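You operate a simulated robot arm through the tools that you are given. There is no shell and no other tool. Be economical: measure what you need, move in short steps, check, and stop when the job is done.

Carry out the task below with a simulated robot arm. There is one attempt and no reset: what you move stays moved.

Task
Power up the white cabinet, reset it, start shredder, then hopper belt.
Fine: the reset clears the fault; service switch to LINE; wait for the shredder lamp; touch no other control.

The check looks at the end state, three seconds after you hand in, the way a careful person would. Anything else that was tipped, shoved, dropped, spilled or broken makes it a failure.

Robot
A 6-joint arm with a two-finger parallel gripper, fixed in place. Base frame: the origin is at the foot of the arm, x ahead of it, y to its left, z up. Lengths are in mm, angles in degrees, forces in N, time in s.
With the tool pointing down near the work surface it reaches from about 100 to 780 mm from the base axis. Its first joint turns from -115.0 to 115.0 degrees. Payload 4.2 kg.
Tool frame: the origin (TCP) lies between the finger pads and is the grasp point; the fingertips stand 23 mm ahead of it; z points along the fingers, y is the line along which they close. The gripper opens to 94 mm. The fingers are 38 mm wide and 10 mm thick; the gripper's body (54 by 96 mm) begins 39 mm behind the TCP.
Orientation is that of the tool frame in the base frame, as a unit quaternion [x, y, z, w]. With the fingers straight down and closing along the base's y, the tool's x points along the base's -x, its y along +y and its z along -z.

Tools
- The arm moves only by the tool play_rows. Its argument "deltas" is a list of rows, each a list of 7 numbers: the shift along the base's x, y, z in m, then the turn, a rotation vector about the base's x, y, z in degrees, then the finger opening in m, from 0 to 0.094. In form: [[tx, ty, tz, wx, wy, wz, claw], ...]. A call has 1 to 8 rows; each row is the pose to reach, as a shift and turn from the pose commanded when the call began. A row lasts 0.2 s, in which the tool goes at most 50 mm and 8.6 degrees; a call with a longer step from one row to the next is refused whole, and so is a gripper value outside its range. A pose out of reach is approached as far as the arm can. The call stops where the force on the tool passes 40 N (or 10 N more than at its start, if that is more) or the arm is blocked; 0.2 s more then pass. The fingers move at their own pace (about 108 mm/s each) and stop on an object; they squeeze with about 33 N. The grip force told is the motor's: it shows also when the fingers shut on nothing. Time passes only in rows, and 0.2 s behind the last, so rows that repeat a pose let the fingers close. The reply holds the time, the measured pose of the TCP, the force on the tool along the base axes, the opening and the grip force, in the units named above and with some noise.
- Cameras (640 x 400 px; columns grow to the right, rows downward): "scene" is fixed at [48.4, -650.1, 1645]; the picture's right is [0.38, -0.93, 0.00], its down [-0.69, -0.28, -0.67] and it looks along [0.62, 0.25, -0.74] (base axes); focal length 318 px, centre (320, 200). "wrist" rides on the gripper at [86, 16, -75] in the tool frame; the picture's right is [-0.18, 0.98, 0.00], its down [-0.58, -0.11, -0.81] and it looks along [-0.79, -0.15, 0.59] (tool axes); focal length 243 px, centre (320, 200). There is no depth. A picture from a camera that has moved, and an enlarged one, comes with that camera's place and axes in the base frame and with its lens.
- snapshot(camera): a new picture of that camera. It takes no simulated time.
- slide_trunk(by): slides the trunk up (or, below 0, down) by that many mm; the arm rides with it, the base frame stays. It gives what a move gives, with no picture.
- enlarge(camera, box): a new picture of the part [left, top, right, bottom] of that camera's present view, enlarged. It takes no simulated time.
- hand_in(): hands the job in; it is judged then, once.

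Go step by step. Nothing tells you positions but the pictures and the camera data: compare them with the known pose of the tool, close in by small moves and look again before you grip or let go. The budget is 120 turns and 64 pictures, counting those below and the enlarged ones. Unless the task says otherwise, let go and move clear before handing in, and close with one line.

The tools are called after "Emit:" as name(argument=value, ...) on one line, values as JSON. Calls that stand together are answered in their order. play_rows: Moves the arm, as the interface text tells. Its arguments: {"type":"object","properties":{"deltas":{"type":"array"}},"required":["deltas"]} The other tools are called the same way: slide_trunk (by) slides the trunk up or down; snapshot (camera) takes a picture; enlarge (camera, box) takes an enlarged picture of a part of a camera's view; hand_in () hands the job in.

At the start:

```text
clock: 0.0
position: [327.4, -381.1, 1346.4]
tcp_rot: [0.0, 1.0, 0.0, 0.001]
contact_force: [0.5, -0.5, -0.4]
grip_width: 93.9
finger_force: 0.1
trunk travel left (down, up): [-900.0, 90.0]
```

scene: 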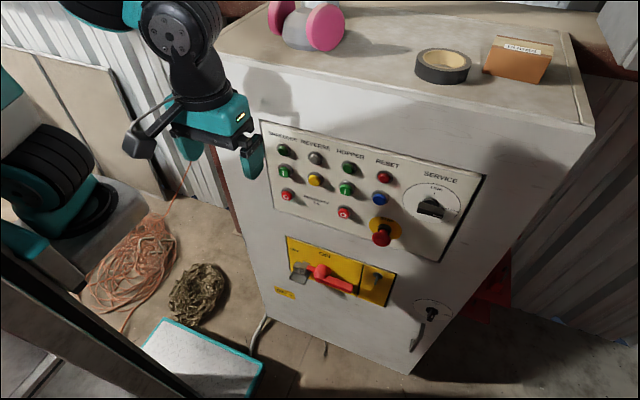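
wrist: 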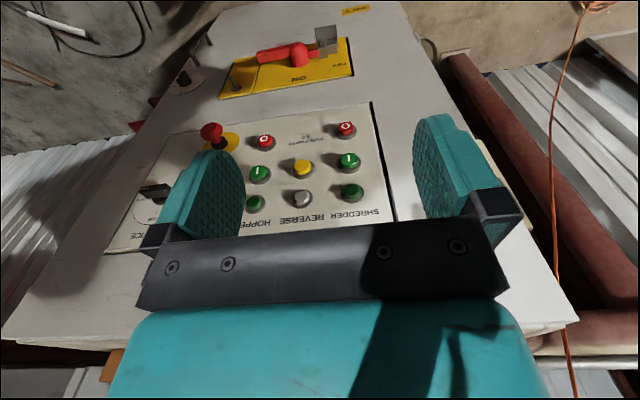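

The white cabinet stands ahead of the arm with its panel facing the base; there is a main rotary/lever switch on yellow, buttons and a service switch. I look closer first.

Emit:
enlarge(camera="scene", box=[250, 110, 490, 260])

Emit:
enlarge(camera="scene", box=[260, 220, 460, 345])

Emit:
enlarge(camera="wrist", box=[100, 0, 420, 260])

```text
2.67 times, centred on (370, 185) of scene
camera zoom: at [48.4, -650.1, 1645.0], right [0.38, -0.93, 0.0], down [-0.69, -0.28, -0.67], along [0.62, 0.25, -0.74], focal length 848 px, centre (187, 240)
```

zoom: 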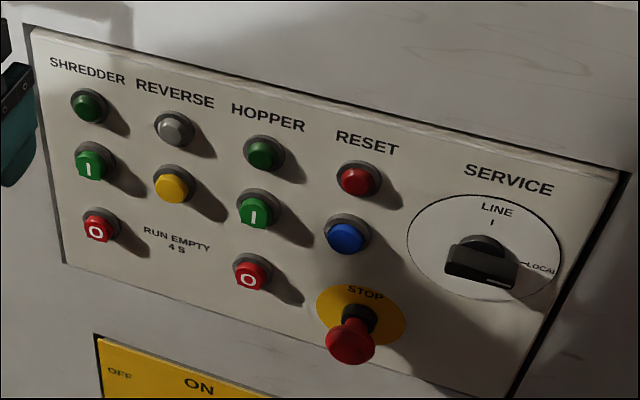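

```text
3.20 times, centred on (360, 282) of scene
camera zoom: at [48.4, -650.1, 1645.0], right [0.38, -0.93, 0.0], down [-0.69, -0.28, -0.67], along [0.62, 0.25, -0.74], focal length 1017 px, centre (192, -64)
```

zoom: 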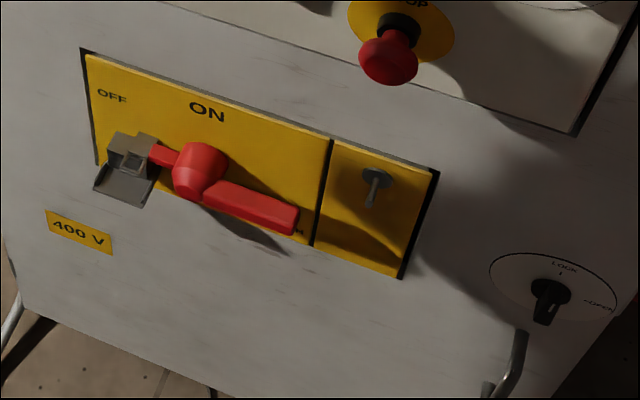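

```text
1.54 times, centred on (260, 130) of wrist
camera zoom: at [242.4, -364.4, 1420.5], right [0.18, 0.98, 0.0], down [0.58, -0.11, 0.81], along [0.79, -0.15, -0.59], focal length 373 px, centre (412, 308)
```

zoom: 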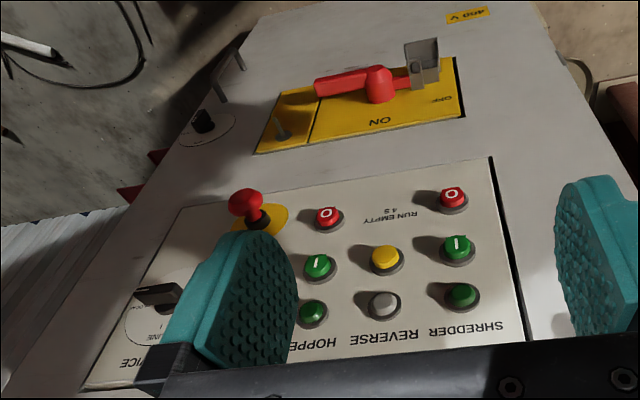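

The top row are lamps, with buttons below; the main isolator is a red lever at OFF with a grey flap around its left end. I enlarge that and the service switch further.

Emit:
enlarge(camera="scene", box=[280, 230, 400, 305])

Emit:
enlarge(camera="wrist", box=[210, 10, 370, 110])

Emit:
enlarge(camera="scene", box=[390, 160, 486, 260])

```text
5.33 times, centred on (340, 268) of scene
camera zoom: at [48.4, -650.1, 1645.0], right [0.38, -0.93, 0.0], down [-0.69, -0.28, -0.67], along [0.62, 0.25, -0.74], focal length 1695 px, centre (213, -160)
```

zoom: 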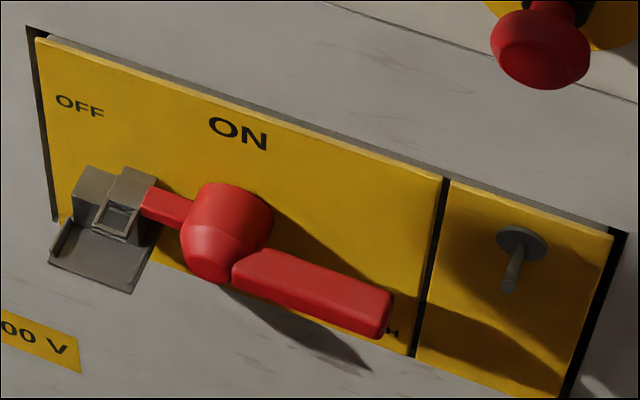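

```text
4.00 times, centred on (290, 60) of wrist
camera zoom: at [242.4, -364.4, 1420.5], right [0.18, 0.98, 0.0], down [0.58, -0.11, 0.81], along [0.79, -0.15, -0.59], focal length 970 px, centre (440, 760)
```

zoom: 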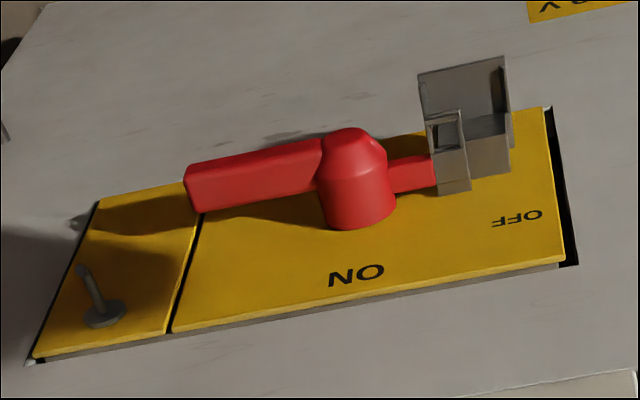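

```text
4.00 times, centred on (438, 210) of scene
camera zoom: at [48.4, -650.1, 1645.0], right [0.38, -0.93, 0.0], down [-0.69, -0.28, -0.67], along [0.62, 0.25, -0.74], focal length 1271 px, centre (-152, 160)
```

zoom: 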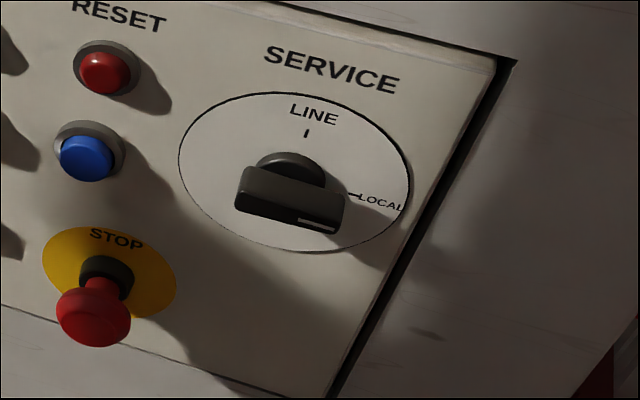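

The service knob points to LOCAL; the isolator's stub sits by a grey hasp. I lower the trunk to see the isolator closely.

Emit:
slide_trunk(by=-400)

Emit:
snapshot(camera="wrist")

```text
clock: 3.8
position: [329.2, -380.6, 945.1]
tcp_rot: [0.0, 1.0, 0.0, 0.0]
contact_force: [0.2, 0.2, -0.1]
grip_width: 94.0
finger_force: 0.0
trunk travel left (down, up): [-500.0, 490.0]
```

```text
55 pictures are left
camera wrist: at [242.4, -364.3, 1020.5], right [0.18, 0.98, 0.0], down [0.58, -0.11, 0.81], along [0.79, -0.15, -0.59], focal length 243 px, centre (320, 200)
```

wrist: 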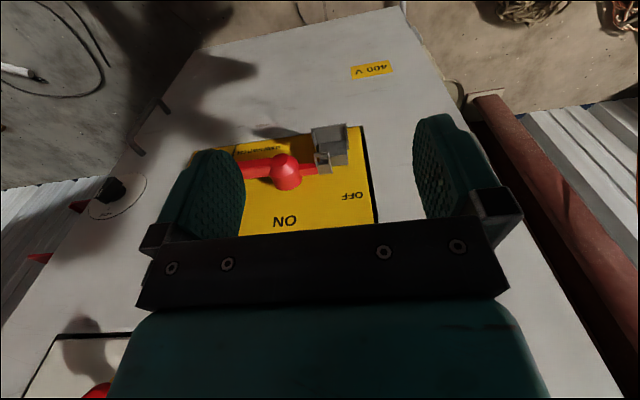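

Emit:
enlarge(camera="wrist", box=[210, 105, 390, 235])

Emit:
snapshot(camera="scene")

```text
3.08 times, centred on (300, 170) of wrist
camera zoom: at [242.4, -364.3, 1020.5], right [0.18, 0.98, 0.0], down [0.58, -0.11, 0.81], along [0.79, -0.15, -0.59], focal length 746 px, centre (382, 292)
```

zoom: 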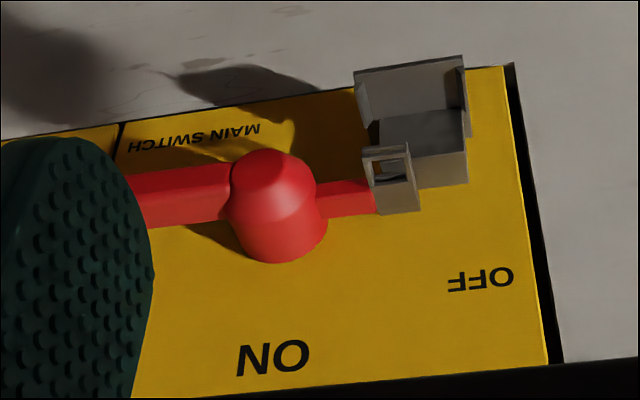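

```text
53 pictures are left
```

scene: 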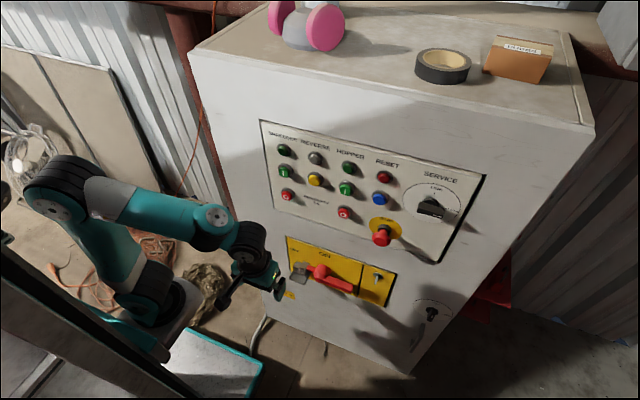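

The stub's grey loop needs a frontal view. I tilt the tool forward and lower it so the wrist camera looks level at the isolator.

Emit:
play_rows(deltas=[[0, -0.01, -0.03, 0, -8.5, 0, 0.094], [0, -0.02, -0.06, 0, -17, 0, 0.094], [0, -0.03, -0.09, 0, -25.5, 0, 0.094], [0, -0.035, -0.12, 0, -34, 0, 0.094], [0, -0.035, -0.12, 0, -34, 0, 0.094]])

Emit:
snapshot(camera="wrist")

```text
clock: 5.0
position: [328.6, -417.1, 824.2]
tcp_rot: [-0.001, 0.956, 0.001, 0.293]
contact_force: [0.7, 0.5, -0.9]
grip_width: 93.6
finger_force: 0.0
trunk travel left (down, up): [-500.0, 490.0]
```

```text
52 pictures are left
camera wrist: at [216.3, -399.6, 838.3], right [0.15, 0.98, 0.1], down [0.03, -0.11, 0.99], along [0.99, -0.15, -0.05], focal length 243 px, centre (320, 200)
```

wrist: 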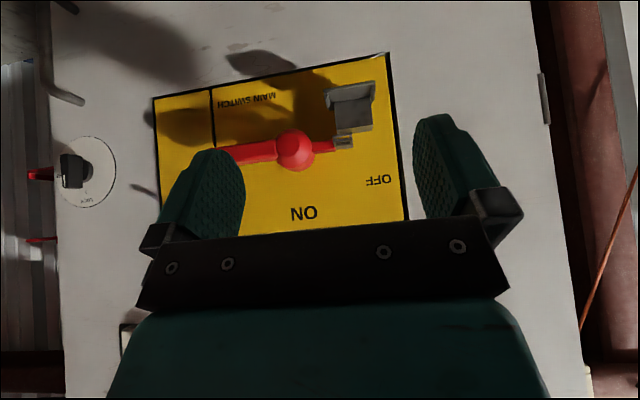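

Emit:
enlarge(camera="wrist", box=[270, 70, 400, 170])

Emit:
enlarge(camera="wrist", box=[140, 40, 420, 240])

```text
4.00 times, centred on (335, 120) of wrist
camera zoom: at [216.3, -399.6, 838.3], right [0.15, 0.98, 0.1], down [0.03, -0.11, 0.99], along [0.99, -0.15, -0.05], focal length 970 px, centre (260, 520)
```

zoom: 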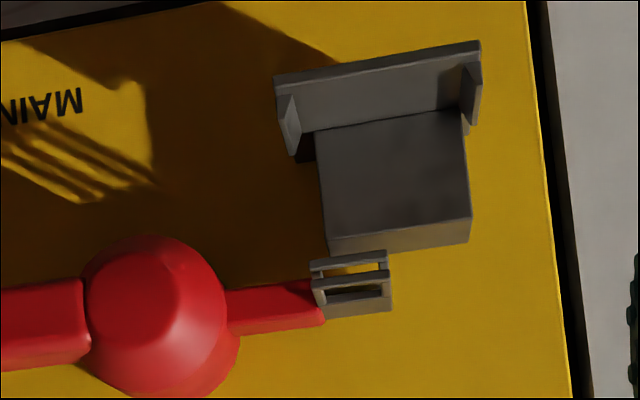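

```text
2.00 times, centred on (280, 140) of wrist
camera zoom: at [216.3, -399.6, 838.3], right [0.15, 0.98, 0.1], down [0.03, -0.11, 0.99], along [0.99, -0.15, -0.05], focal length 485 px, centre (400, 320)
```

zoom: 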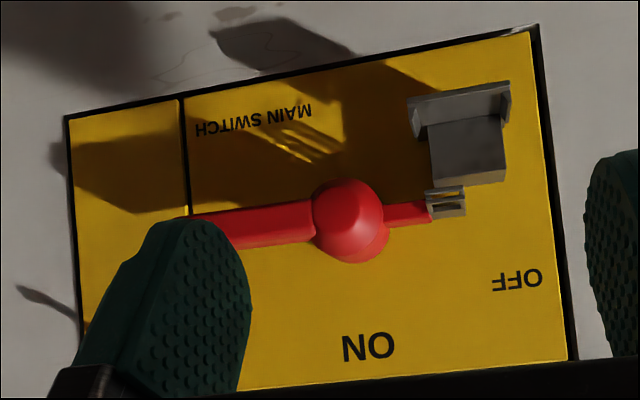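

The hasp is open beside the stub; ON is reached by turning the stub left→up, i.e. the long grip (end at about y −571, z 755) right→down. I point the tool forward with closed fingers above the grip.

Emit:
play_rows(deltas=[[0, -0.02, 0.0, 0, -8, 0, 0.06], [0, -0.04, 0.0, 0, -16, 0, 0.03], [0, -0.06, 0.0, 0, -24, 0, 0], [0, -0.08, 0.0, 0, -32, 0, 0], [0, -0.1, 0.0, 0, -40, 0, 0], [0, -0.12, 0.0, 0, -48, 0, 0], [0, -0.138, 0.0, 0, -56, 0, 0], [0, -0.138, 0.0, 0, -56, 0, 0]])

Emit:
snapshot(camera="scene")

Emit:
snapshot(camera="wrist")

```text
clock: 6.8
position: [333.5, -521.4, 820.4]
tcp_rot: [0.001, 0.78, -0.001, 0.626]
contact_force: [0.0, -0.1, 0.4]
grip_width: 0.1
finger_force: 34.1
out of reach, approached as far as the arm can: row 6, 7, 8
trunk travel left (down, up): [-500.0, 490.0]
```

```text
49 pictures are left
```

scene: 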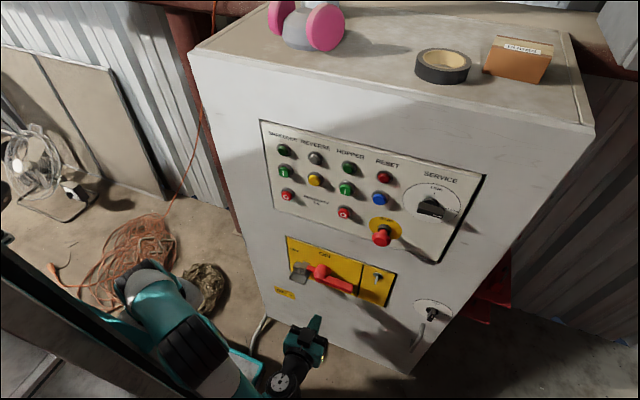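

```text
48 pictures are left
camera wrist: at [243.3, -503.7, 752.4], right [0.04, 0.98, 0.18], down [-0.66, -0.11, 0.74], along [0.75, -0.15, 0.65], focal length 243 px, centre (320, 200)
```

wrist: 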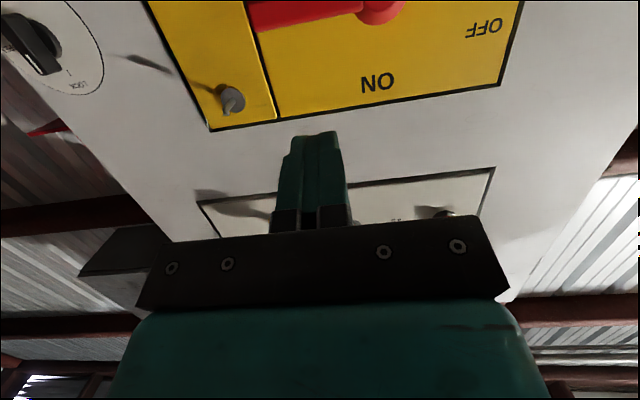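

Tilt stopped at about 77°, near a reach limit. I try moving forward (tip stays well short of the cabinet and above the grip) to see whether the remaining pose becomes reachable.

Emit:
play_rows(deltas=[[0.03, 0, 0.01, 0, 0, 0, 0], [0.06, 0, 0.02, 0, 0, 0, 0], [0.06, 0, 0.02, 0, 0, 0, 0]])

```text
clock: 7.6
position: [392.4, -521.2, 842.0]
tcp_rot: [0.002, 0.78, -0.002, 0.626]
contact_force: [0.0, -0.7, -0.5]
grip_width: 0.2
finger_force: 33.2
trunk travel left (down, up): [-500.0, 490.0]
```

Emit:
play_rows(deltas=[[0.0, -0.02, 0, 0, -6, 0, 0], [0.0, -0.034, 0, 0, -12.5, 0, 0], [0, -0.034, 0, 0, -12.5, 0, 0]])

```text
clock: 8.4
position: [399.2, -526.0, 837.7]
tcp_rot: [0.003, 0.767, -0.004, 0.642]
contact_force: [-0.1, -0.5, -0.1]
grip_width: 0.0
finger_force: 33.5
out of reach, approached as far as the arm can: row 1, 2, 3
trunk travel left (down, up): [-500.0, 490.0]
```

Emit:
slide_trunk(by=-100)

Emit:
play_rows(deltas=[[0.0, 0, 0.04, 0, 0, 0, 0], [0.0, 0, 0.08, 0, -3, 0, 0], [0, 0, 0.1, 0, -10, 0, 0], [0, 0, 0.1, 0, -10, 0, 0]])

Emit:
snapshot(camera="scene")

```text
clock: 9.8
position: [398.3, -525.8, 738.2]
tcp_rot: [0.003, 0.767, -0.003, 0.641]
contact_force: [-0.4, 0.4, 0.3]
grip_width: 0.0
finger_force: 32.8
trunk travel left (down, up): [-400.0, 590.0]
```

```text
clock: 10.8
position: [427.4, -513.9, 804.0]
tcp_rot: [0.011, 0.764, -0.012, 0.645]
contact_force: [0.0, 0.6, 0.8]
grip_width: 0.0
finger_force: 32.8
out of reach, approached as far as the arm can: row 1, 2, 3, 4
trunk travel left (down, up): [-400.0, 590.0]
```

```text
47 pictures are left
```

scene: 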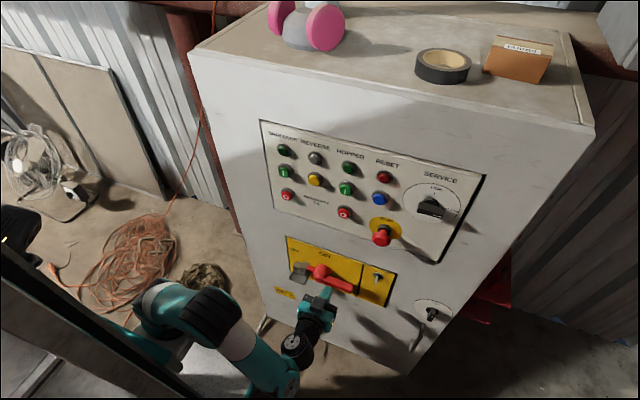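

Raising the arm relative to the trunk is what's limited, so I raise the trunk and lower the arm instead.

Emit:
slide_trunk(by=200)

Emit:
play_rows(deltas=[[-0.02, 0, -0.04, 0, 0, 0, 0], [-0.04, 0, -0.08, 0, -4, 0, 0], [-0.04, 0, -0.12, 0, -8, 0, 0], [-0.04, 0, -0.15, 0, -10, 0, 0], [-0.04, 0, -0.15, 0, -10, 0, 0]])

```text
clock: 12.9
position: [426.8, -514.2, 1005.9]
tcp_rot: [0.011, 0.764, -0.012, 0.645]
contact_force: [-0.8, -0.2, 0.0]
grip_width: 0.1
finger_force: 33.3
trunk travel left (down, up): [-600.0, 390.0]
```

```text
clock: 14.1
position: [391.8, -479.0, 860.2]
tcp_rot: [0.017, 0.742, -0.015, 0.669]
contact_force: [0.4, -0.1, 0.6]
grip_width: 0.1
finger_force: 32.7
out of reach, approached as far as the arm can: row 2, 3, 4, 5
trunk travel left (down, up): [-600.0, 390.0]
```

Emit:
slide_trunk(by=150)

Emit:
play_rows(deltas=[[0, -0.01, -0.04, 0, 0, 0, 0], [0, -0.03, -0.08, 0, -2, 0, 0], [0, -0.05, -0.12, 0, -4, 0, 0], [0, -0.07, -0.15, 0, -6, 0, 0], [0, -0.07, -0.15, 0, -6, 0, 0]])

Emit:
snapshot(camera="scene")

```text
clock: 15.9
position: [392.4, -479.1, 1011.5]
tcp_rot: [0.017, 0.743, -0.015, 0.669]
contact_force: [-0.1, 0.1, -0.4]
grip_width: 0.0
finger_force: 33.3
trunk travel left (down, up): [-750.0, 240.0]
```

```text
clock: 17.1
position: [404.0, -521.4, 864.6]
tcp_rot: [0.024, 0.748, -0.019, 0.663]
contact_force: [-1.4, -0.9, -1.1]
grip_width: 0.1
finger_force: 33.0
out of reach, approached as far as the arm can: row 2, 3, 4, 5
trunk travel left (down, up): [-750.0, 240.0]
```

```text
46 pictures are left
```

scene: 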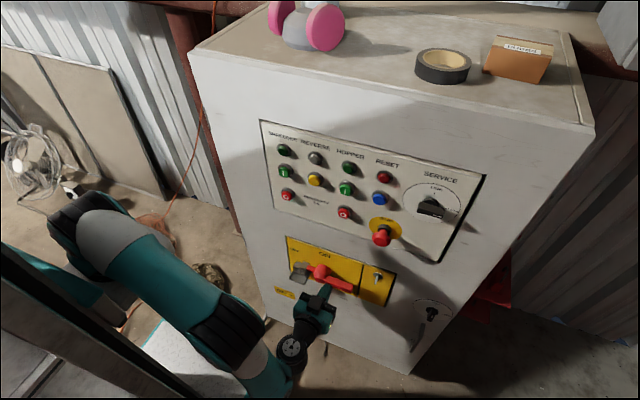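

Pure +x pointing is limited out here, so I test yawing the tool outward (toward −y), which should ease reach.

Emit:
play_rows(deltas=[[0, -0.01, 0, 0, 0, -7, 0], [0, -0.015, 0, 0, 0, -14, 0], [0, -0.02, 0, 0, 0, -20, 0], [0, -0.02, 0, 0, 0, -20, 0]])

```text
clock: 18.1
position: [404.4, -542.7, 864.0]
tcp_rot: [0.155, 0.736, -0.133, 0.646]
contact_force: [-0.4, 0.8, 0.9]
grip_width: 0.0
finger_force: 33.2
out of reach, approached as far as the arm can: row 3, 4
trunk travel left (down, up): [-750.0, 240.0]
```

Yaw works (tool now points about −23° and 7° down). I advance over the grip, still above it.

Emit:
play_rows(deltas=[[0.03, 0, -0.02, 0, 0, 0, 0], [0.06, 0, -0.03, 0, 0, 0, 0], [0.085, 0, -0.044, 0, 0, 0, 0], [0.085, 0, -0.044, 0, 0, 0, 0]])

Emit:
enlarge(camera="scene", box=[270, 225, 430, 325])

Emit:
snapshot(camera="wrist")

```text
clock: 19.1
position: [488.1, -543.1, 820.6]
tcp_rot: [0.154, 0.732, -0.134, 0.651]
contact_force: [-0.7, -0.1, 0.2]
grip_width: 0.4
finger_force: 33.1
trunk travel left (down, up): [-750.0, 240.0]
```

```text
4.00 times, centred on (350, 275) of scene
camera zoom: at [48.4, -650.1, 1645.0], right [0.38, -0.93, 0.0], down [-0.69, -0.28, -0.67], along [0.62, 0.25, -0.74], focal length 1271 px, centre (200, -100)
```

zoom: 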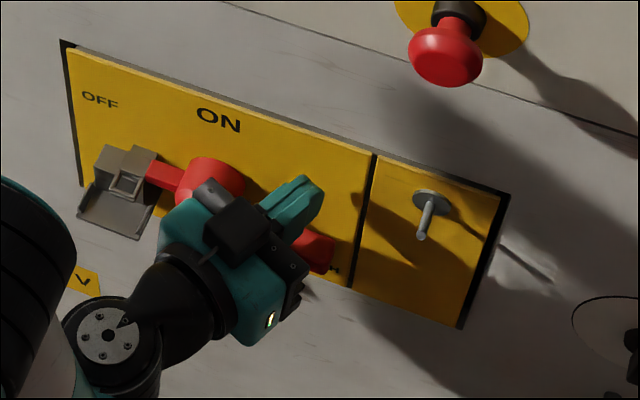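

```text
44 pictures are left
camera wrist: at [418.8, -493.4, 742.6], right [0.41, 0.89, 0.19], down [-0.72, 0.19, 0.67], along [0.56, -0.41, 0.72], focal length 243 px, centre (320, 200)
```

wrist: 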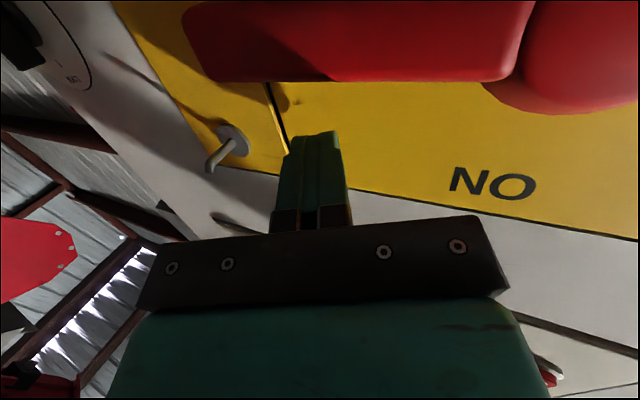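

The closed fingers hover over the grip. I push the grip down along its arc, first part.

Emit:
play_rows(deltas=[[0, 0, -0.015, 0, 0, 0, 0], [0, 0, -0.03, 0, 0, 0, 0], [0, -0.002, -0.045, 0, 0, 0, 0], [0, -0.004, -0.06, 0, 0, 0, 0], [0, -0.004, -0.08, 0, 0, 0, 0], [0, -0.004, -0.08, 0, 0, 0, 0]])

Emit:
enlarge(camera="scene", box=[270, 225, 430, 325])

```text
clock: 20.5
position: [489.1, -545.4, 739.0]
tcp_rot: [0.155, 0.731, -0.135, 0.651]
contact_force: [0.4, 0.5, 0.5]
grip_width: 0.0
finger_force: 32.5
trunk travel left (down, up): [-750.0, 240.0]
```

```text
4.00 times, centred on (350, 275) of scene
camera zoom: at [48.4, -650.1, 1645.0], right [0.38, -0.93, 0.0], down [-0.69, -0.28, -0.67], along [0.62, 0.25, -0.74], focal length 1271 px, centre (200, -100)
```

zoom: 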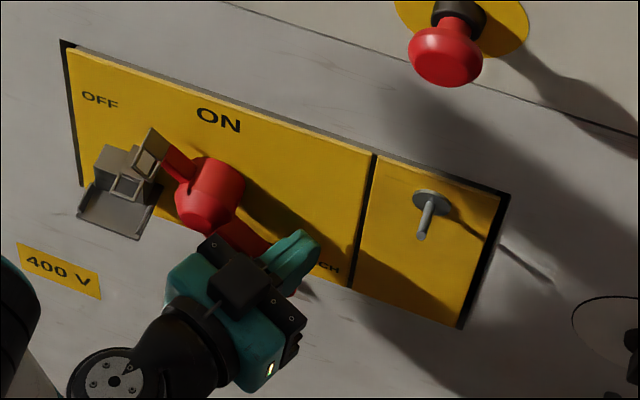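

The handle turns freely and the stub is rising towards ON. I continue along the arc.

Emit:
play_rows(deltas=[[0, 0.007, -0.022, 0, 0, 0, 0], [0, 0.021, -0.041, 0, 0, 0, 0], [0, 0.039, -0.056, 0, 0, 0, 0], [0, 0.06, -0.065, 0, 0, 0, 0], [0, 0.068, -0.066, 0, 0, 0, 0], [0, 0.074, -0.066, 0, 0, 0, 0]])

Emit:
enlarge(camera="scene", box=[270, 225, 430, 325])

```text
clock: 21.5
position: [486.9, -498.5, 681.0]
tcp_rot: [0.155, 0.728, -0.146, 0.652]
contact_force: [-11.6, -13.9, -7.5]
grip_width: 0.2
finger_force: 33.5
trunk travel left (down, up): [-750.0, 240.0]
stopped in row 5: the force on the tool passed its limit (the readings are from after the stop); the commanded pose is now the measured one
```

```text
4.00 times, centred on (350, 275) of scene
camera zoom: at [48.4, -650.1, 1645.0], right [0.38, -0.93, 0.0], down [-0.69, -0.28, -0.67], along [0.62, 0.25, -0.74], focal length 1271 px, centre (200, -100)
```

zoom: 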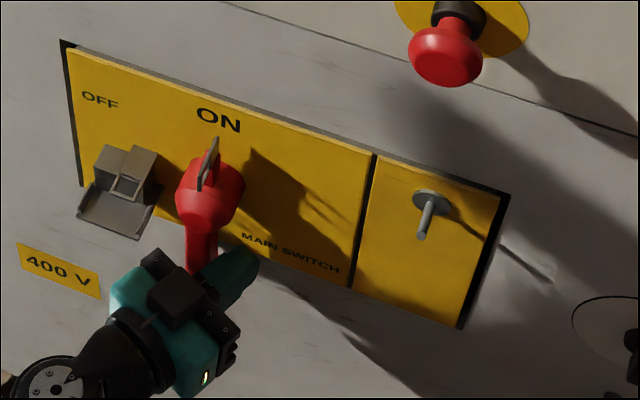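

The handle stands vertical with the stub at ON and hit its stop. I back off and raise the trunk to look at lamps.

Emit:
play_rows(deltas=[[0, -0.03, 0, 0, 0, 0, 0], [-0.05, -0.03, 0, 0, 0, 0, 0], [-0.1, -0.03, 0.02, 0, 0, 0, 0]])

Emit:
slide_trunk(by=240)

Emit:
enlarge(camera="scene", box=[250, 110, 490, 260])

Emit:
enlarge(camera="scene", box=[270, 225, 430, 325])

```text
refused: row 3 steps farther than a row can; nothing moved
```

```text
clock: 22.1
position: [487.7, -500.0, 701.9]
tcp_rot: [0.154, 0.728, -0.147, 0.652]
contact_force: [-8.1, -12.9, 0.7]
grip_width: 0.0
finger_force: 32.5
trunk travel left (down, up): [-770.0, 220.0]
stopped: the force on the tool passed its limit (the readings are from after the stop); the commanded pose is now the measured one
```

```text
2.67 times, centred on (370, 185) of scene
camera zoom: at [48.4, -650.1, 1645.0], right [0.38, -0.93, 0.0], down [-0.69, -0.28, -0.67], along [0.62, 0.25, -0.74], focal length 848 px, centre (187, 240)
```

zoom: 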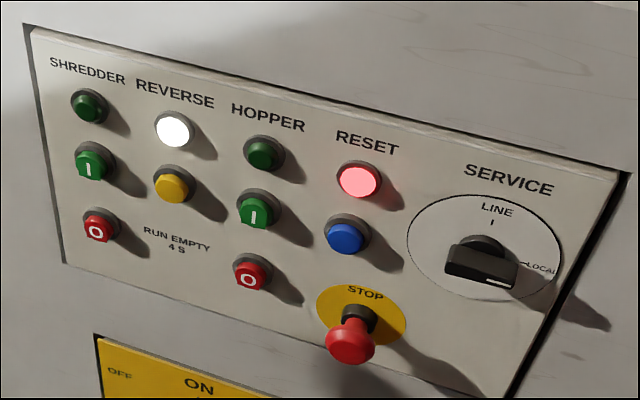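

```text
4.00 times, centred on (350, 275) of scene
camera zoom: at [48.4, -650.1, 1645.0], right [0.38, -0.93, 0.0], down [-0.69, -0.28, -0.67], along [0.62, 0.25, -0.74], focal length 1271 px, centre (200, -100)
```

zoom: 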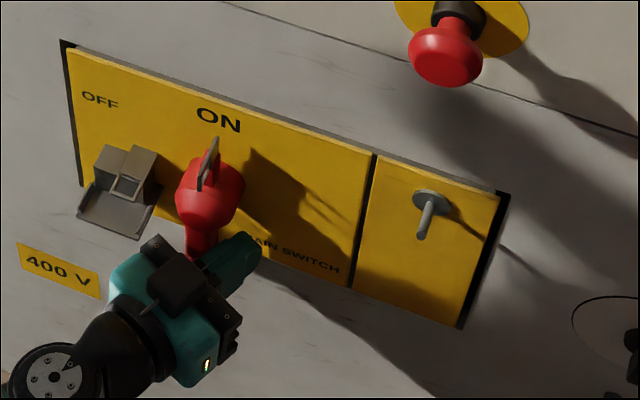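

Power is on (fault lamp lit); my back-off row was refused and the trunk slide stopped gently. I now back off properly, one step at a time.

Emit:
play_rows(deltas=[[0, -0.03, 0, 0, 0, 0, 0], [-0.045, -0.03, 0, 0, 0, 0, 0], [-0.09, -0.03, 0, 0, 0, 0, 0], [-0.09, -0.03, 0, 0, 0, 0, 0]])

```text
clock: 23.1
position: [398.4, -526.5, 699.0]
tcp_rot: [0.154, 0.729, -0.146, 0.651]
contact_force: [0.2, -0.2, -0.5]
grip_width: 0.0
finger_force: 33.1
trunk travel left (down, up): [-770.0, 220.0]
```

Next I turn the service knob (about x 509, y −701, z 1167) to LINE, before resetting. I raise the trunk fully.

Emit:
slide_trunk(by=220)

```text
clock: 25.5
position: [398.3, -527.2, 919.7]
tcp_rot: [0.155, 0.728, -0.147, 0.651]
contact_force: [0.0, 0.4, 1.0]
grip_width: 0.2
finger_force: 33.1
trunk travel left (down, up): [-990.0, 0.0]
```

Emit:
play_rows(deltas=[[0, 0, 0.04, 0, 0, 0, 0], [0, 0, 0.08, 0, 0, 0, 0], [0, 0, 0.12, 0, 0, 0, 0], [0, 0, 0.16, 0, 0, 0, 0], [0, -0.02, 0.2, 0, 0, 0, 0], [0, -0.04, 0.24, 0, 0, -3, 0], [0, -0.06, 0.28, 0, 0, -6, 0], [0, -0.08, 0.28, 0, 0, -9, 0]])

Emit:
snapshot(camera="wrist")

Emit:
snapshot(camera="scene")

```text
clock: 27.3
position: [396.8, -606.3, 1199.4]
tcp_rot: [0.211, 0.714, -0.197, 0.638]
contact_force: [0.0, -0.2, -0.8]
grip_width: 0.0
finger_force: 33.0
out of reach, approached as far as the arm can: row 2, 3, 4, 5
trunk travel left (down, up): [-990.0, 0.0]
```

```text
39 pictures are left
camera wrist: at [337.4, -545.9, 1122.1], right [0.56, 0.81, 0.17], down [-0.67, 0.32, 0.67], along [0.48, -0.49, 0.73], focal length 243 px, centre (320, 200)
```

wrist: 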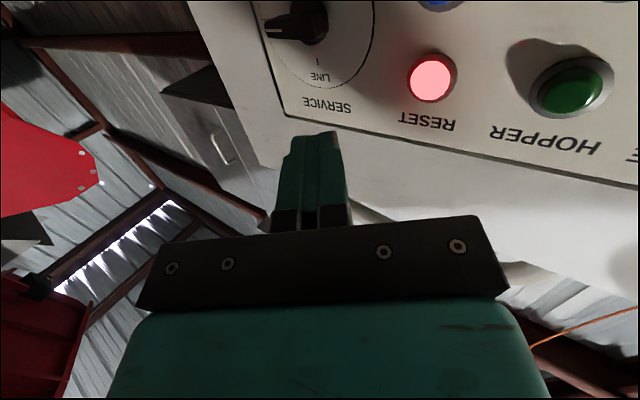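

```text
38 pictures are left
```

scene: 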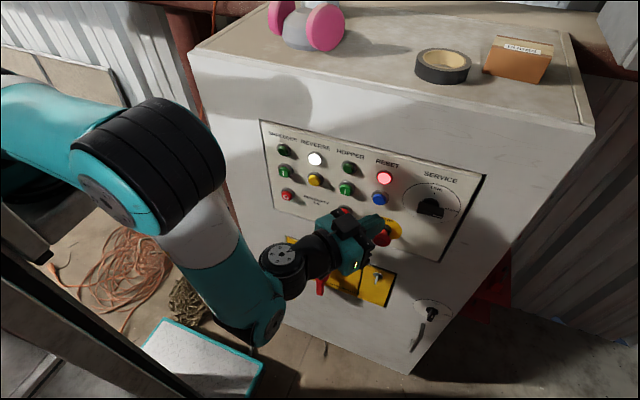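

Emit:
enlarge(camera="wrist", box=[230, 0, 390, 100])

Emit:
enlarge(camera="scene", box=[390, 160, 486, 220])

```text
4.00 times, centred on (310, 50) of wrist
camera zoom: at [337.4, -545.9, 1122.1], right [0.56, 0.81, 0.17], down [-0.67, 0.32, 0.67], along [0.48, -0.49, 0.73], focal length 970 px, centre (360, 800)
```

zoom: 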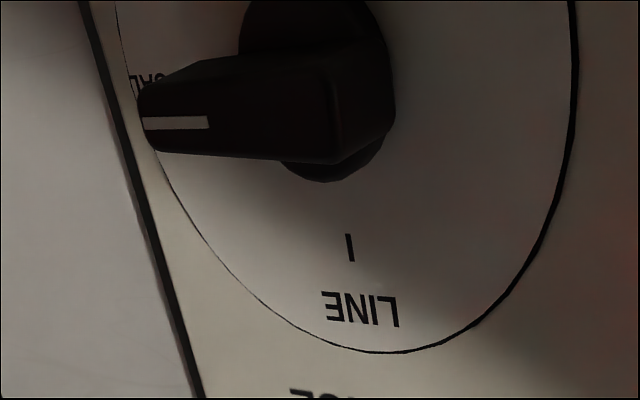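

```text
6.67 times, centred on (438, 190) of scene
camera zoom: at [48.4, -650.1, 1645.0], right [0.38, -0.93, 0.0], down [-0.69, -0.28, -0.67], along [0.62, 0.25, -0.74], focal length 2119 px, centre (-467, 267)
```

zoom: 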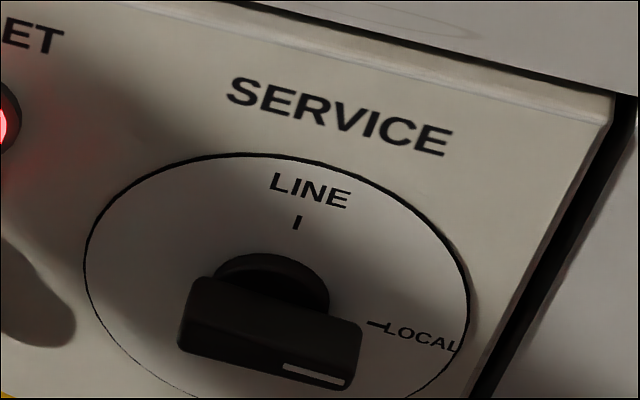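

The knob's pointer is at LOCAL (−y side). I will push its left (+y) end down from above, so its pointer rises to LINE; first I hover above that end.

Emit:
play_rows(deltas=[[0.02, -0.02, 0.02, 0, 0, 0, 0], [0.045, -0.045, 0.022, 0, 0, 0, 0], [0.07, -0.059, 0.022, 0, 0, 0, 0], [0.085, -0.059, 0.022, 0, 0, 0, 0], [0.085, -0.059, 0.022, 0, 0, 0, 0]])

Emit:
enlarge(camera="scene", box=[360, 140, 488, 220])

Emit:
snapshot(camera="wrist")

```text
clock: 28.5
position: [483.4, -665.5, 1220.8]
tcp_rot: [0.211, 0.714, -0.197, 0.638]
contact_force: [-0.3, -0.1, 0.3]
grip_width: 0.2
finger_force: 33.4
trunk travel left (down, up): [-990.0, 0.0]
```

```text
5.00 times, centred on (424, 180) of scene
camera zoom: at [48.4, -650.1, 1645.0], right [0.38, -0.93, 0.0], down [-0.69, -0.28, -0.67], along [0.62, 0.25, -0.74], focal length 1589 px, centre (-200, 300)
```

zoom: 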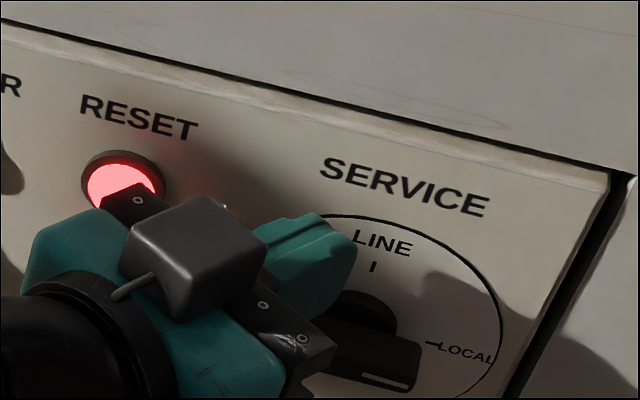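

```text
34 pictures are left
camera wrist: at [423.3, -606.6, 1142.5], right [0.56, 0.81, 0.17], down [-0.67, 0.32, 0.67], along [0.49, -0.49, 0.72], focal length 243 px, centre (320, 200)
```

wrist: 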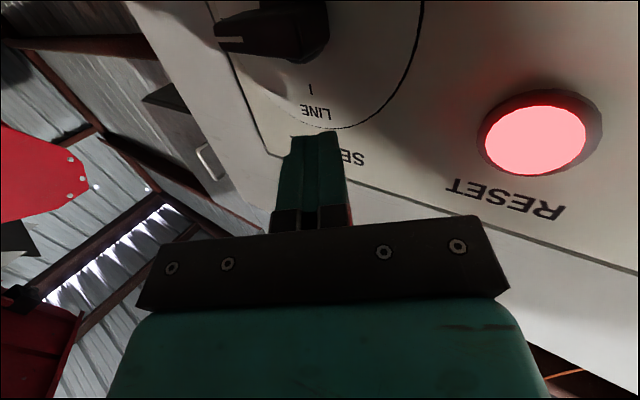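

Emit:
play_rows(deltas=[[0.01, -0.003, -0.01, 0, 0, 0, 0], [0.01, -0.005, -0.022, 0, 0, 0, 0], [0.01, 0.001, -0.032, 0, 0, 0, 0], [0.01, 0.006, -0.039, 0, 0, 0, 0], [0.01, 0.007, -0.048, 0, 0, 0, 0]])

Emit:
snapshot(camera="wrist")

Emit:
enlarge(camera="scene", box=[360, 140, 488, 220])

```text
clock: 29.7
position: [494.1, -659.4, 1172.8]
tcp_rot: [0.211, 0.715, -0.196, 0.637]
contact_force: [-0.2, -0.2, 0.0]
grip_width: 0.0
finger_force: 33.3
trunk travel left (down, up): [-990.0, 0.0]
```

```text
33 pictures are left
camera wrist: at [434.1, -599.0, 1095.4], right [0.56, 0.81, 0.17], down [-0.67, 0.32, 0.67], along [0.49, -0.49, 0.72], focal length 243 px, centre (320, 200)
```

wrist: 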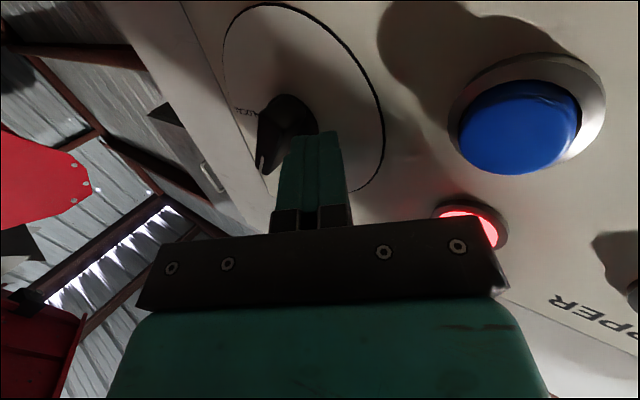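

```text
5.00 times, centred on (424, 180) of scene
camera zoom: at [48.4, -650.1, 1645.0], right [0.38, -0.93, 0.0], down [-0.69, -0.28, -0.67], along [0.62, 0.25, -0.74], focal length 1589 px, centre (-200, 300)
```

zoom: 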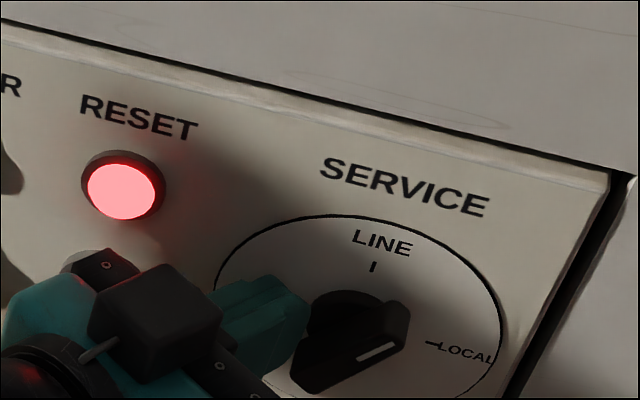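

The knob is about halfway. I continue the arc and push the low end across toward −y.

Emit:
play_rows(deltas=[[0, -0.001, -0.009, 0, 0, 0, 0], [0, -0.004, -0.017, 0, 0, 0, 0], [0, -0.009, -0.022, 0, 0, 0, 0], [0, -0.013, -0.024, 0, 0, 0, 0], [0, -0.017, -0.025, 0, 0, 0, 0]])

Emit:
enlarge(camera="scene", box=[360, 140, 488, 220])

```text
clock: 30.8
position: [493.6, -667.9, 1152.9]
tcp_rot: [0.21, 0.713, -0.191, 0.641]
contact_force: [-16.1, 29.8, 14.5]
grip_width: 0.1
finger_force: 32.8
trunk travel left (down, up): [-990.0, 0.0]
stopped in row 5: the force on the tool passed its limit (the readings are from after the stop); the commanded pose is now the measured one
```

```text
5.00 times, centred on (424, 180) of scene
camera zoom: at [48.4, -650.1, 1645.0], right [0.38, -0.93, 0.0], down [-0.69, -0.28, -0.67], along [0.62, 0.25, -0.74], focal length 1589 px, centre (-200, 300)
```

zoom: 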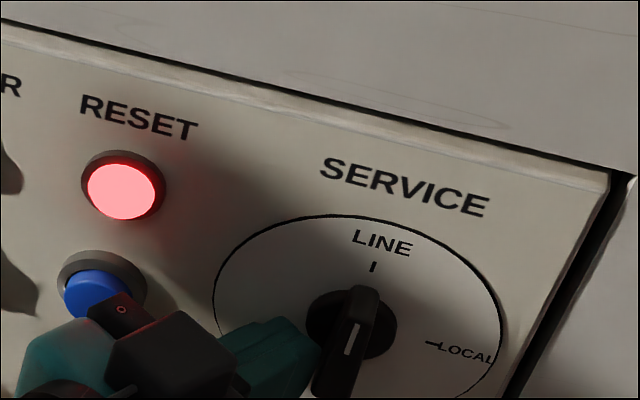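

The knob is at LINE and against its stop. I back off and check.

Emit:
play_rows(deltas=[[0, 0.01, 0, 0, 0, 0, 0], [-0.03, 0.02, 0, 0, 0, 0, 0], [-0.06, 0.03, 0, 0, 0, 0, 0], [-0.09, 0.04, 0, 0, 0, 0, 0]])

Emit:
enlarge(camera="scene", box=[360, 140, 488, 220])

Emit:
snapshot(camera="wrist")

```text
clock: 31.8
position: [405.1, -632.2, 1149.2]
tcp_rot: [0.21, 0.715, -0.193, 0.639]
contact_force: [0.0, -0.2, 0.2]
grip_width: 0.0
finger_force: 33.1
trunk travel left (down, up): [-990.0, 0.0]
```

```text
5.00 times, centred on (424, 180) of scene
camera zoom: at [48.4, -650.1, 1645.0], right [0.38, -0.93, 0.0], down [-0.69, -0.28, -0.67], along [0.62, 0.25, -0.74], focal length 1589 px, centre (-200, 300)
```

zoom: 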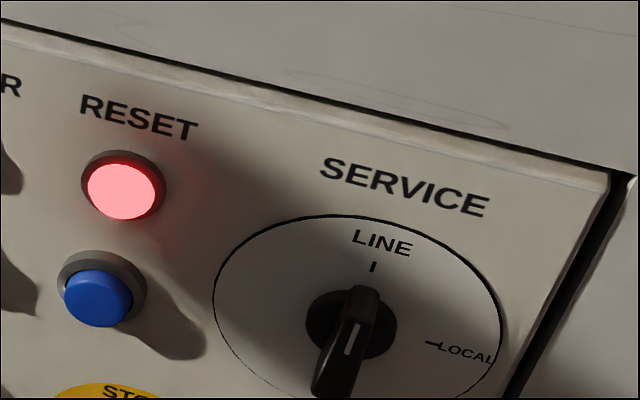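

```text
29 pictures are left
camera wrist: at [344.4, -572.3, 1071.7], right [0.56, 0.81, 0.18], down [-0.68, 0.32, 0.67], along [0.49, -0.49, 0.72], focal length 243 px, centre (320, 200)
```

wrist: 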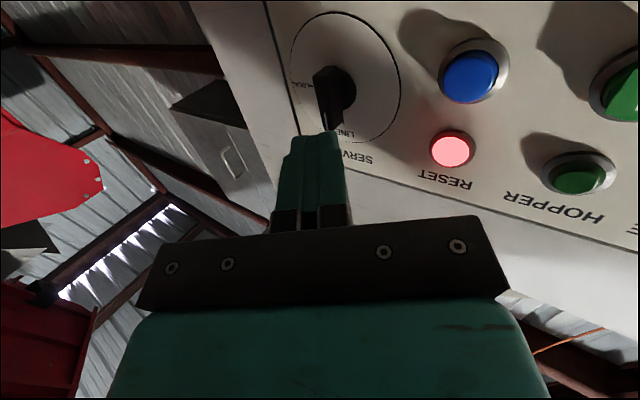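

The switch is at LINE. Next the blue RESET button (about y −598, z 1143): I square up the tool and hover in front of it.

Emit:
play_rows(deltas=[[0.01, 0.01, 0, 0, 0, 5, 0], [0.025, 0.025, -0.003, 0, 0, 9, 0], [0.05, 0.036, -0.004, 0, 0, 13, 0], [0.05, 0.036, -0.004, 0, 0, 13, 0]])

Emit:
enlarge(camera="scene", box=[320, 150, 448, 230])

Emit:
snapshot(camera="wrist")

```text
clock: 32.8
position: [456.5, -593.9, 1144.6]
tcp_rot: [0.127, 0.733, -0.119, 0.657]
contact_force: [0.3, -0.2, 0.6]
grip_width: 0.0
finger_force: 33.2
trunk travel left (down, up): [-990.0, 0.0]
```

```text
5.00 times, centred on (384, 190) of scene
camera zoom: at [48.4, -650.1, 1645.0], right [0.38, -0.93, 0.0], down [-0.69, -0.28, -0.67], along [0.62, 0.25, -0.74], focal length 1589 px, centre (0, 250)
```

zoom: 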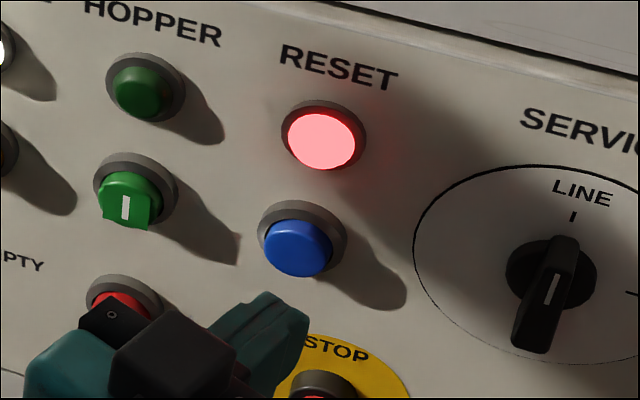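

```text
27 pictures are left
camera wrist: at [383.8, -550.6, 1066.7], right [0.36, 0.92, 0.18], down [-0.73, 0.16, 0.67], along [0.58, -0.37, 0.73], focal length 243 px, centre (320, 200)
```

wrist: 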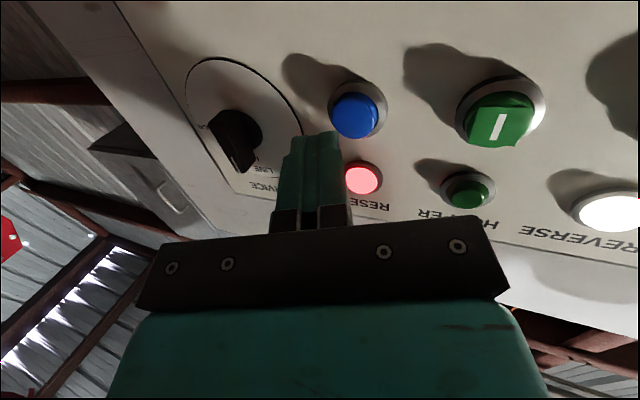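

Fingertip lines up with RESET. I press forward in small steps.

Emit:
play_rows(deltas=[[0.025, 0.002, 0, 0, 0, 0, 0], [0.035, 0.002, 0, 0, 0, 0, 0], [0.04, 0.002, 0, 0, 0, 0, 0], [0.045, 0.002, 0, 0, 0, 0, 0], [0.05, 0.002, 0, 0, 0, 0, 0]])

Emit:
enlarge(camera="scene", box=[320, 150, 448, 230])

```text
clock: 33.9
position: [496.8, -594.2, 1144.3]
tcp_rot: [0.134, 0.733, -0.121, 0.655]
contact_force: [-35.3, 5.5, 3.2]
grip_width: 0.1
finger_force: 32.8
trunk travel left (down, up): [-990.0, 0.0]
stopped in row 5: the force on the tool passed its limit (the readings are from after the stop); the commanded pose is now the measured one
```

```text
5.00 times, centred on (384, 190) of scene
camera zoom: at [48.4, -650.1, 1645.0], right [0.38, -0.93, 0.0], down [-0.69, -0.28, -0.67], along [0.62, 0.25, -0.74], focal length 1589 px, centre (0, 250)
```

zoom: 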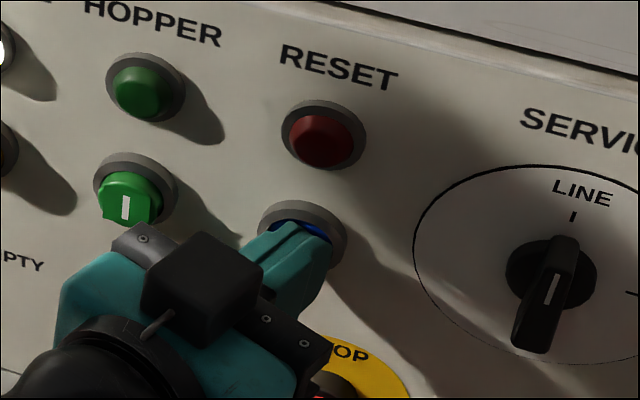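

The fault lamp went out. I retreat and travel, clear of the panel, to in front of the shredder start button (y −369, z 1147).

Emit:
play_rows(deltas=[[-0.045, 0, 0, 0, 0, 0, 0], [-0.055, 0.04, 0, 0, 0, 4, 0], [-0.055, 0.08, 0.003, 0, 0, 8, 0], [-0.055, 0.12, 0.005, 0, 0, 12, 0], [-0.05, 0.16, 0.006, 0, 0, 16, 0], [-0.045, 0.2, 0.006, 0, 0, 18, 0], [-0.04, 0.225, 0.006, 0, 0, 18, 0], [-0.04, 0.225, 0.006, 0, 0, 18, 0]])

Emit:
enlarge(camera="scene", box=[220, 110, 476, 270])

Emit:
snapshot(camera="wrist")

```text
clock: 35.7
position: [459.3, -366.5, 1148.2]
tcp_rot: [0.015, 0.745, -0.016, 0.667]
contact_force: [0.6, 0.0, -0.2]
grip_width: 0.0
finger_force: 33.2
trunk travel left (down, up): [-990.0, 0.0]
```

```text
2.50 times, centred on (348, 190) of scene
camera zoom: at [48.4, -650.1, 1645.0], right [0.38, -0.93, 0.0], down [-0.69, -0.28, -0.67], along [0.62, 0.25, -0.74], focal length 795 px, centre (250, 225)
```

zoom: 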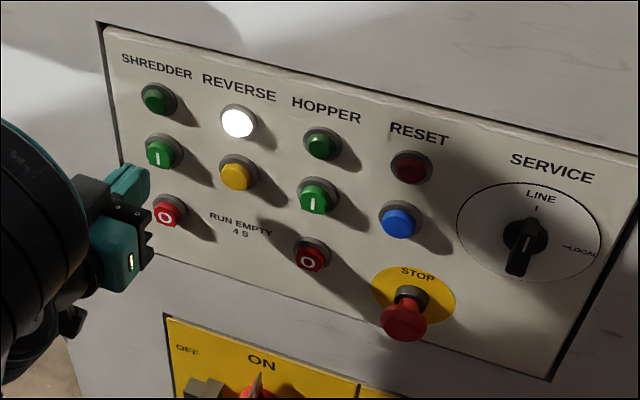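

```text
24 pictures are left
camera wrist: at [378.7, -346.6, 1071.8], right [0.06, 0.98, 0.18], down [-0.74, -0.07, 0.67], along [0.67, -0.17, 0.72], focal length 243 px, centre (320, 200)
```

wrist: 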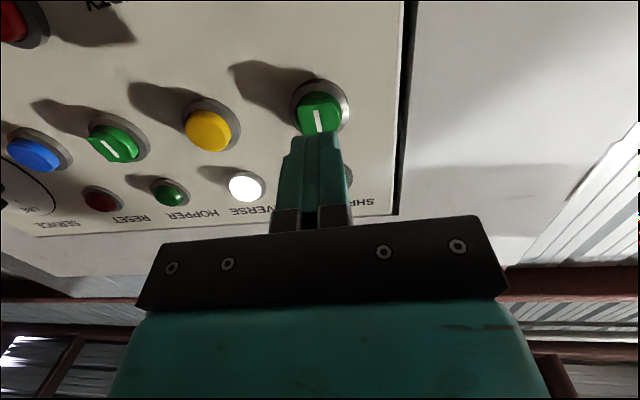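

Aligned with the shredder start. I press, then check the lamp.

Emit:
play_rows(deltas=[[0.02, -0.001, 0, 0, 0, 0, 0], [0.03, -0.001, 0, 0, 0, 0, 0], [0.036, -0.001, 0, 0, 0, 0, 0], [0.041, -0.001, 0, 0, 0, 0, 0], [0.046, -0.001, 0, 0, 0, 0, 0], [0.051, -0.001, 0, 0, 0, 0, 0]])

Emit:
enlarge(camera="scene", box=[220, 110, 476, 270])

```text
clock: 37.1
position: [484.7, -381.6, 1151.0]
tcp_rot: [0.007, 0.755, -0.008, 0.656]
contact_force: [0.0, -0.2, -0.4]
grip_width: 0.0
finger_force: 32.4
out of reach, approached as far as the arm can: row 1, 2, 3, 4, 5, 6
trunk travel left (down, up): [-990.0, 0.0]
```

```text
2.50 times, centred on (348, 190) of scene
camera zoom: at [48.4, -650.1, 1645.0], right [0.38, -0.93, 0.0], down [-0.69, -0.28, -0.67], along [0.62, 0.25, -0.74], focal length 795 px, centre (250, 225)
```

zoom: 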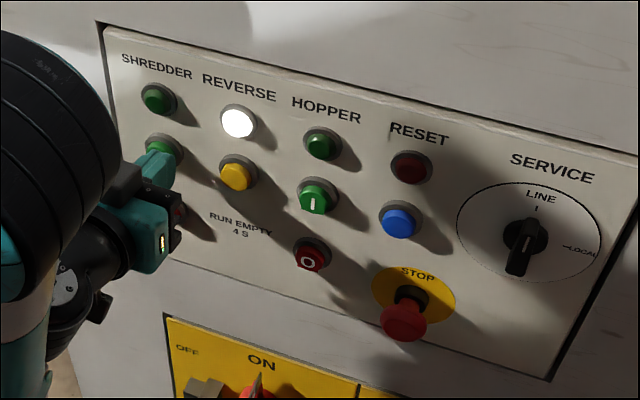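

The arm ran out of reach before touching (drifted to y −381). I back off a little and use more yaw and downward pitch to gain reach.

Emit:
play_rows(deltas=[[-0.03, 0.01, -0.002, 0, 3, -5, 0], [-0.03, 0.022, -0.006, 0, 6, -10, 0], [-0.025, 0.022, -0.008, 0, 6, -15, 0], [-0.02, 0.022, -0.008, 0, 6, -18, 0], [-0.02, 0.022, -0.008, 0, 6, -18, 0]])

```text
clock: 38.3
position: [405.4, -370.8, 1139.7]
tcp_rot: [0.129, 0.768, -0.119, 0.616]
contact_force: [-0.5, 0.0, 0.3]
grip_width: 0.1
finger_force: 32.9
out of reach, approached as far as the arm can: row 2, 3, 4, 5
trunk travel left (down, up): [-990.0, 0.0]
```

Emit:
play_rows(deltas=[[0.005, -0.002, 0.0, 0, 0, 7, 0], [0.01, -0.004, 0.002, 0, 0, 14, 0], [0.02, -0.006, 0.004, 0, 0, 21, 0], [0.03, -0.006, 0.006, 0, 0, 28, 0], [0.04, -0.006, 0.006, 0, 0, 35, 0], [0.06, -0.006, 0.006, 0, 0, 35, 0], [0.07, -0.006, 0.006, 0, 0, 35, 0]])

```text
clock: 39.9
position: [473.7, -377.4, 1147.6]
tcp_rot: [-0.107, 0.771, 0.071, 0.624]
contact_force: [-0.8, -0.6, -0.1]
grip_width: 0.1
finger_force: 32.9
trunk travel left (down, up): [-990.0, 0.0]
```

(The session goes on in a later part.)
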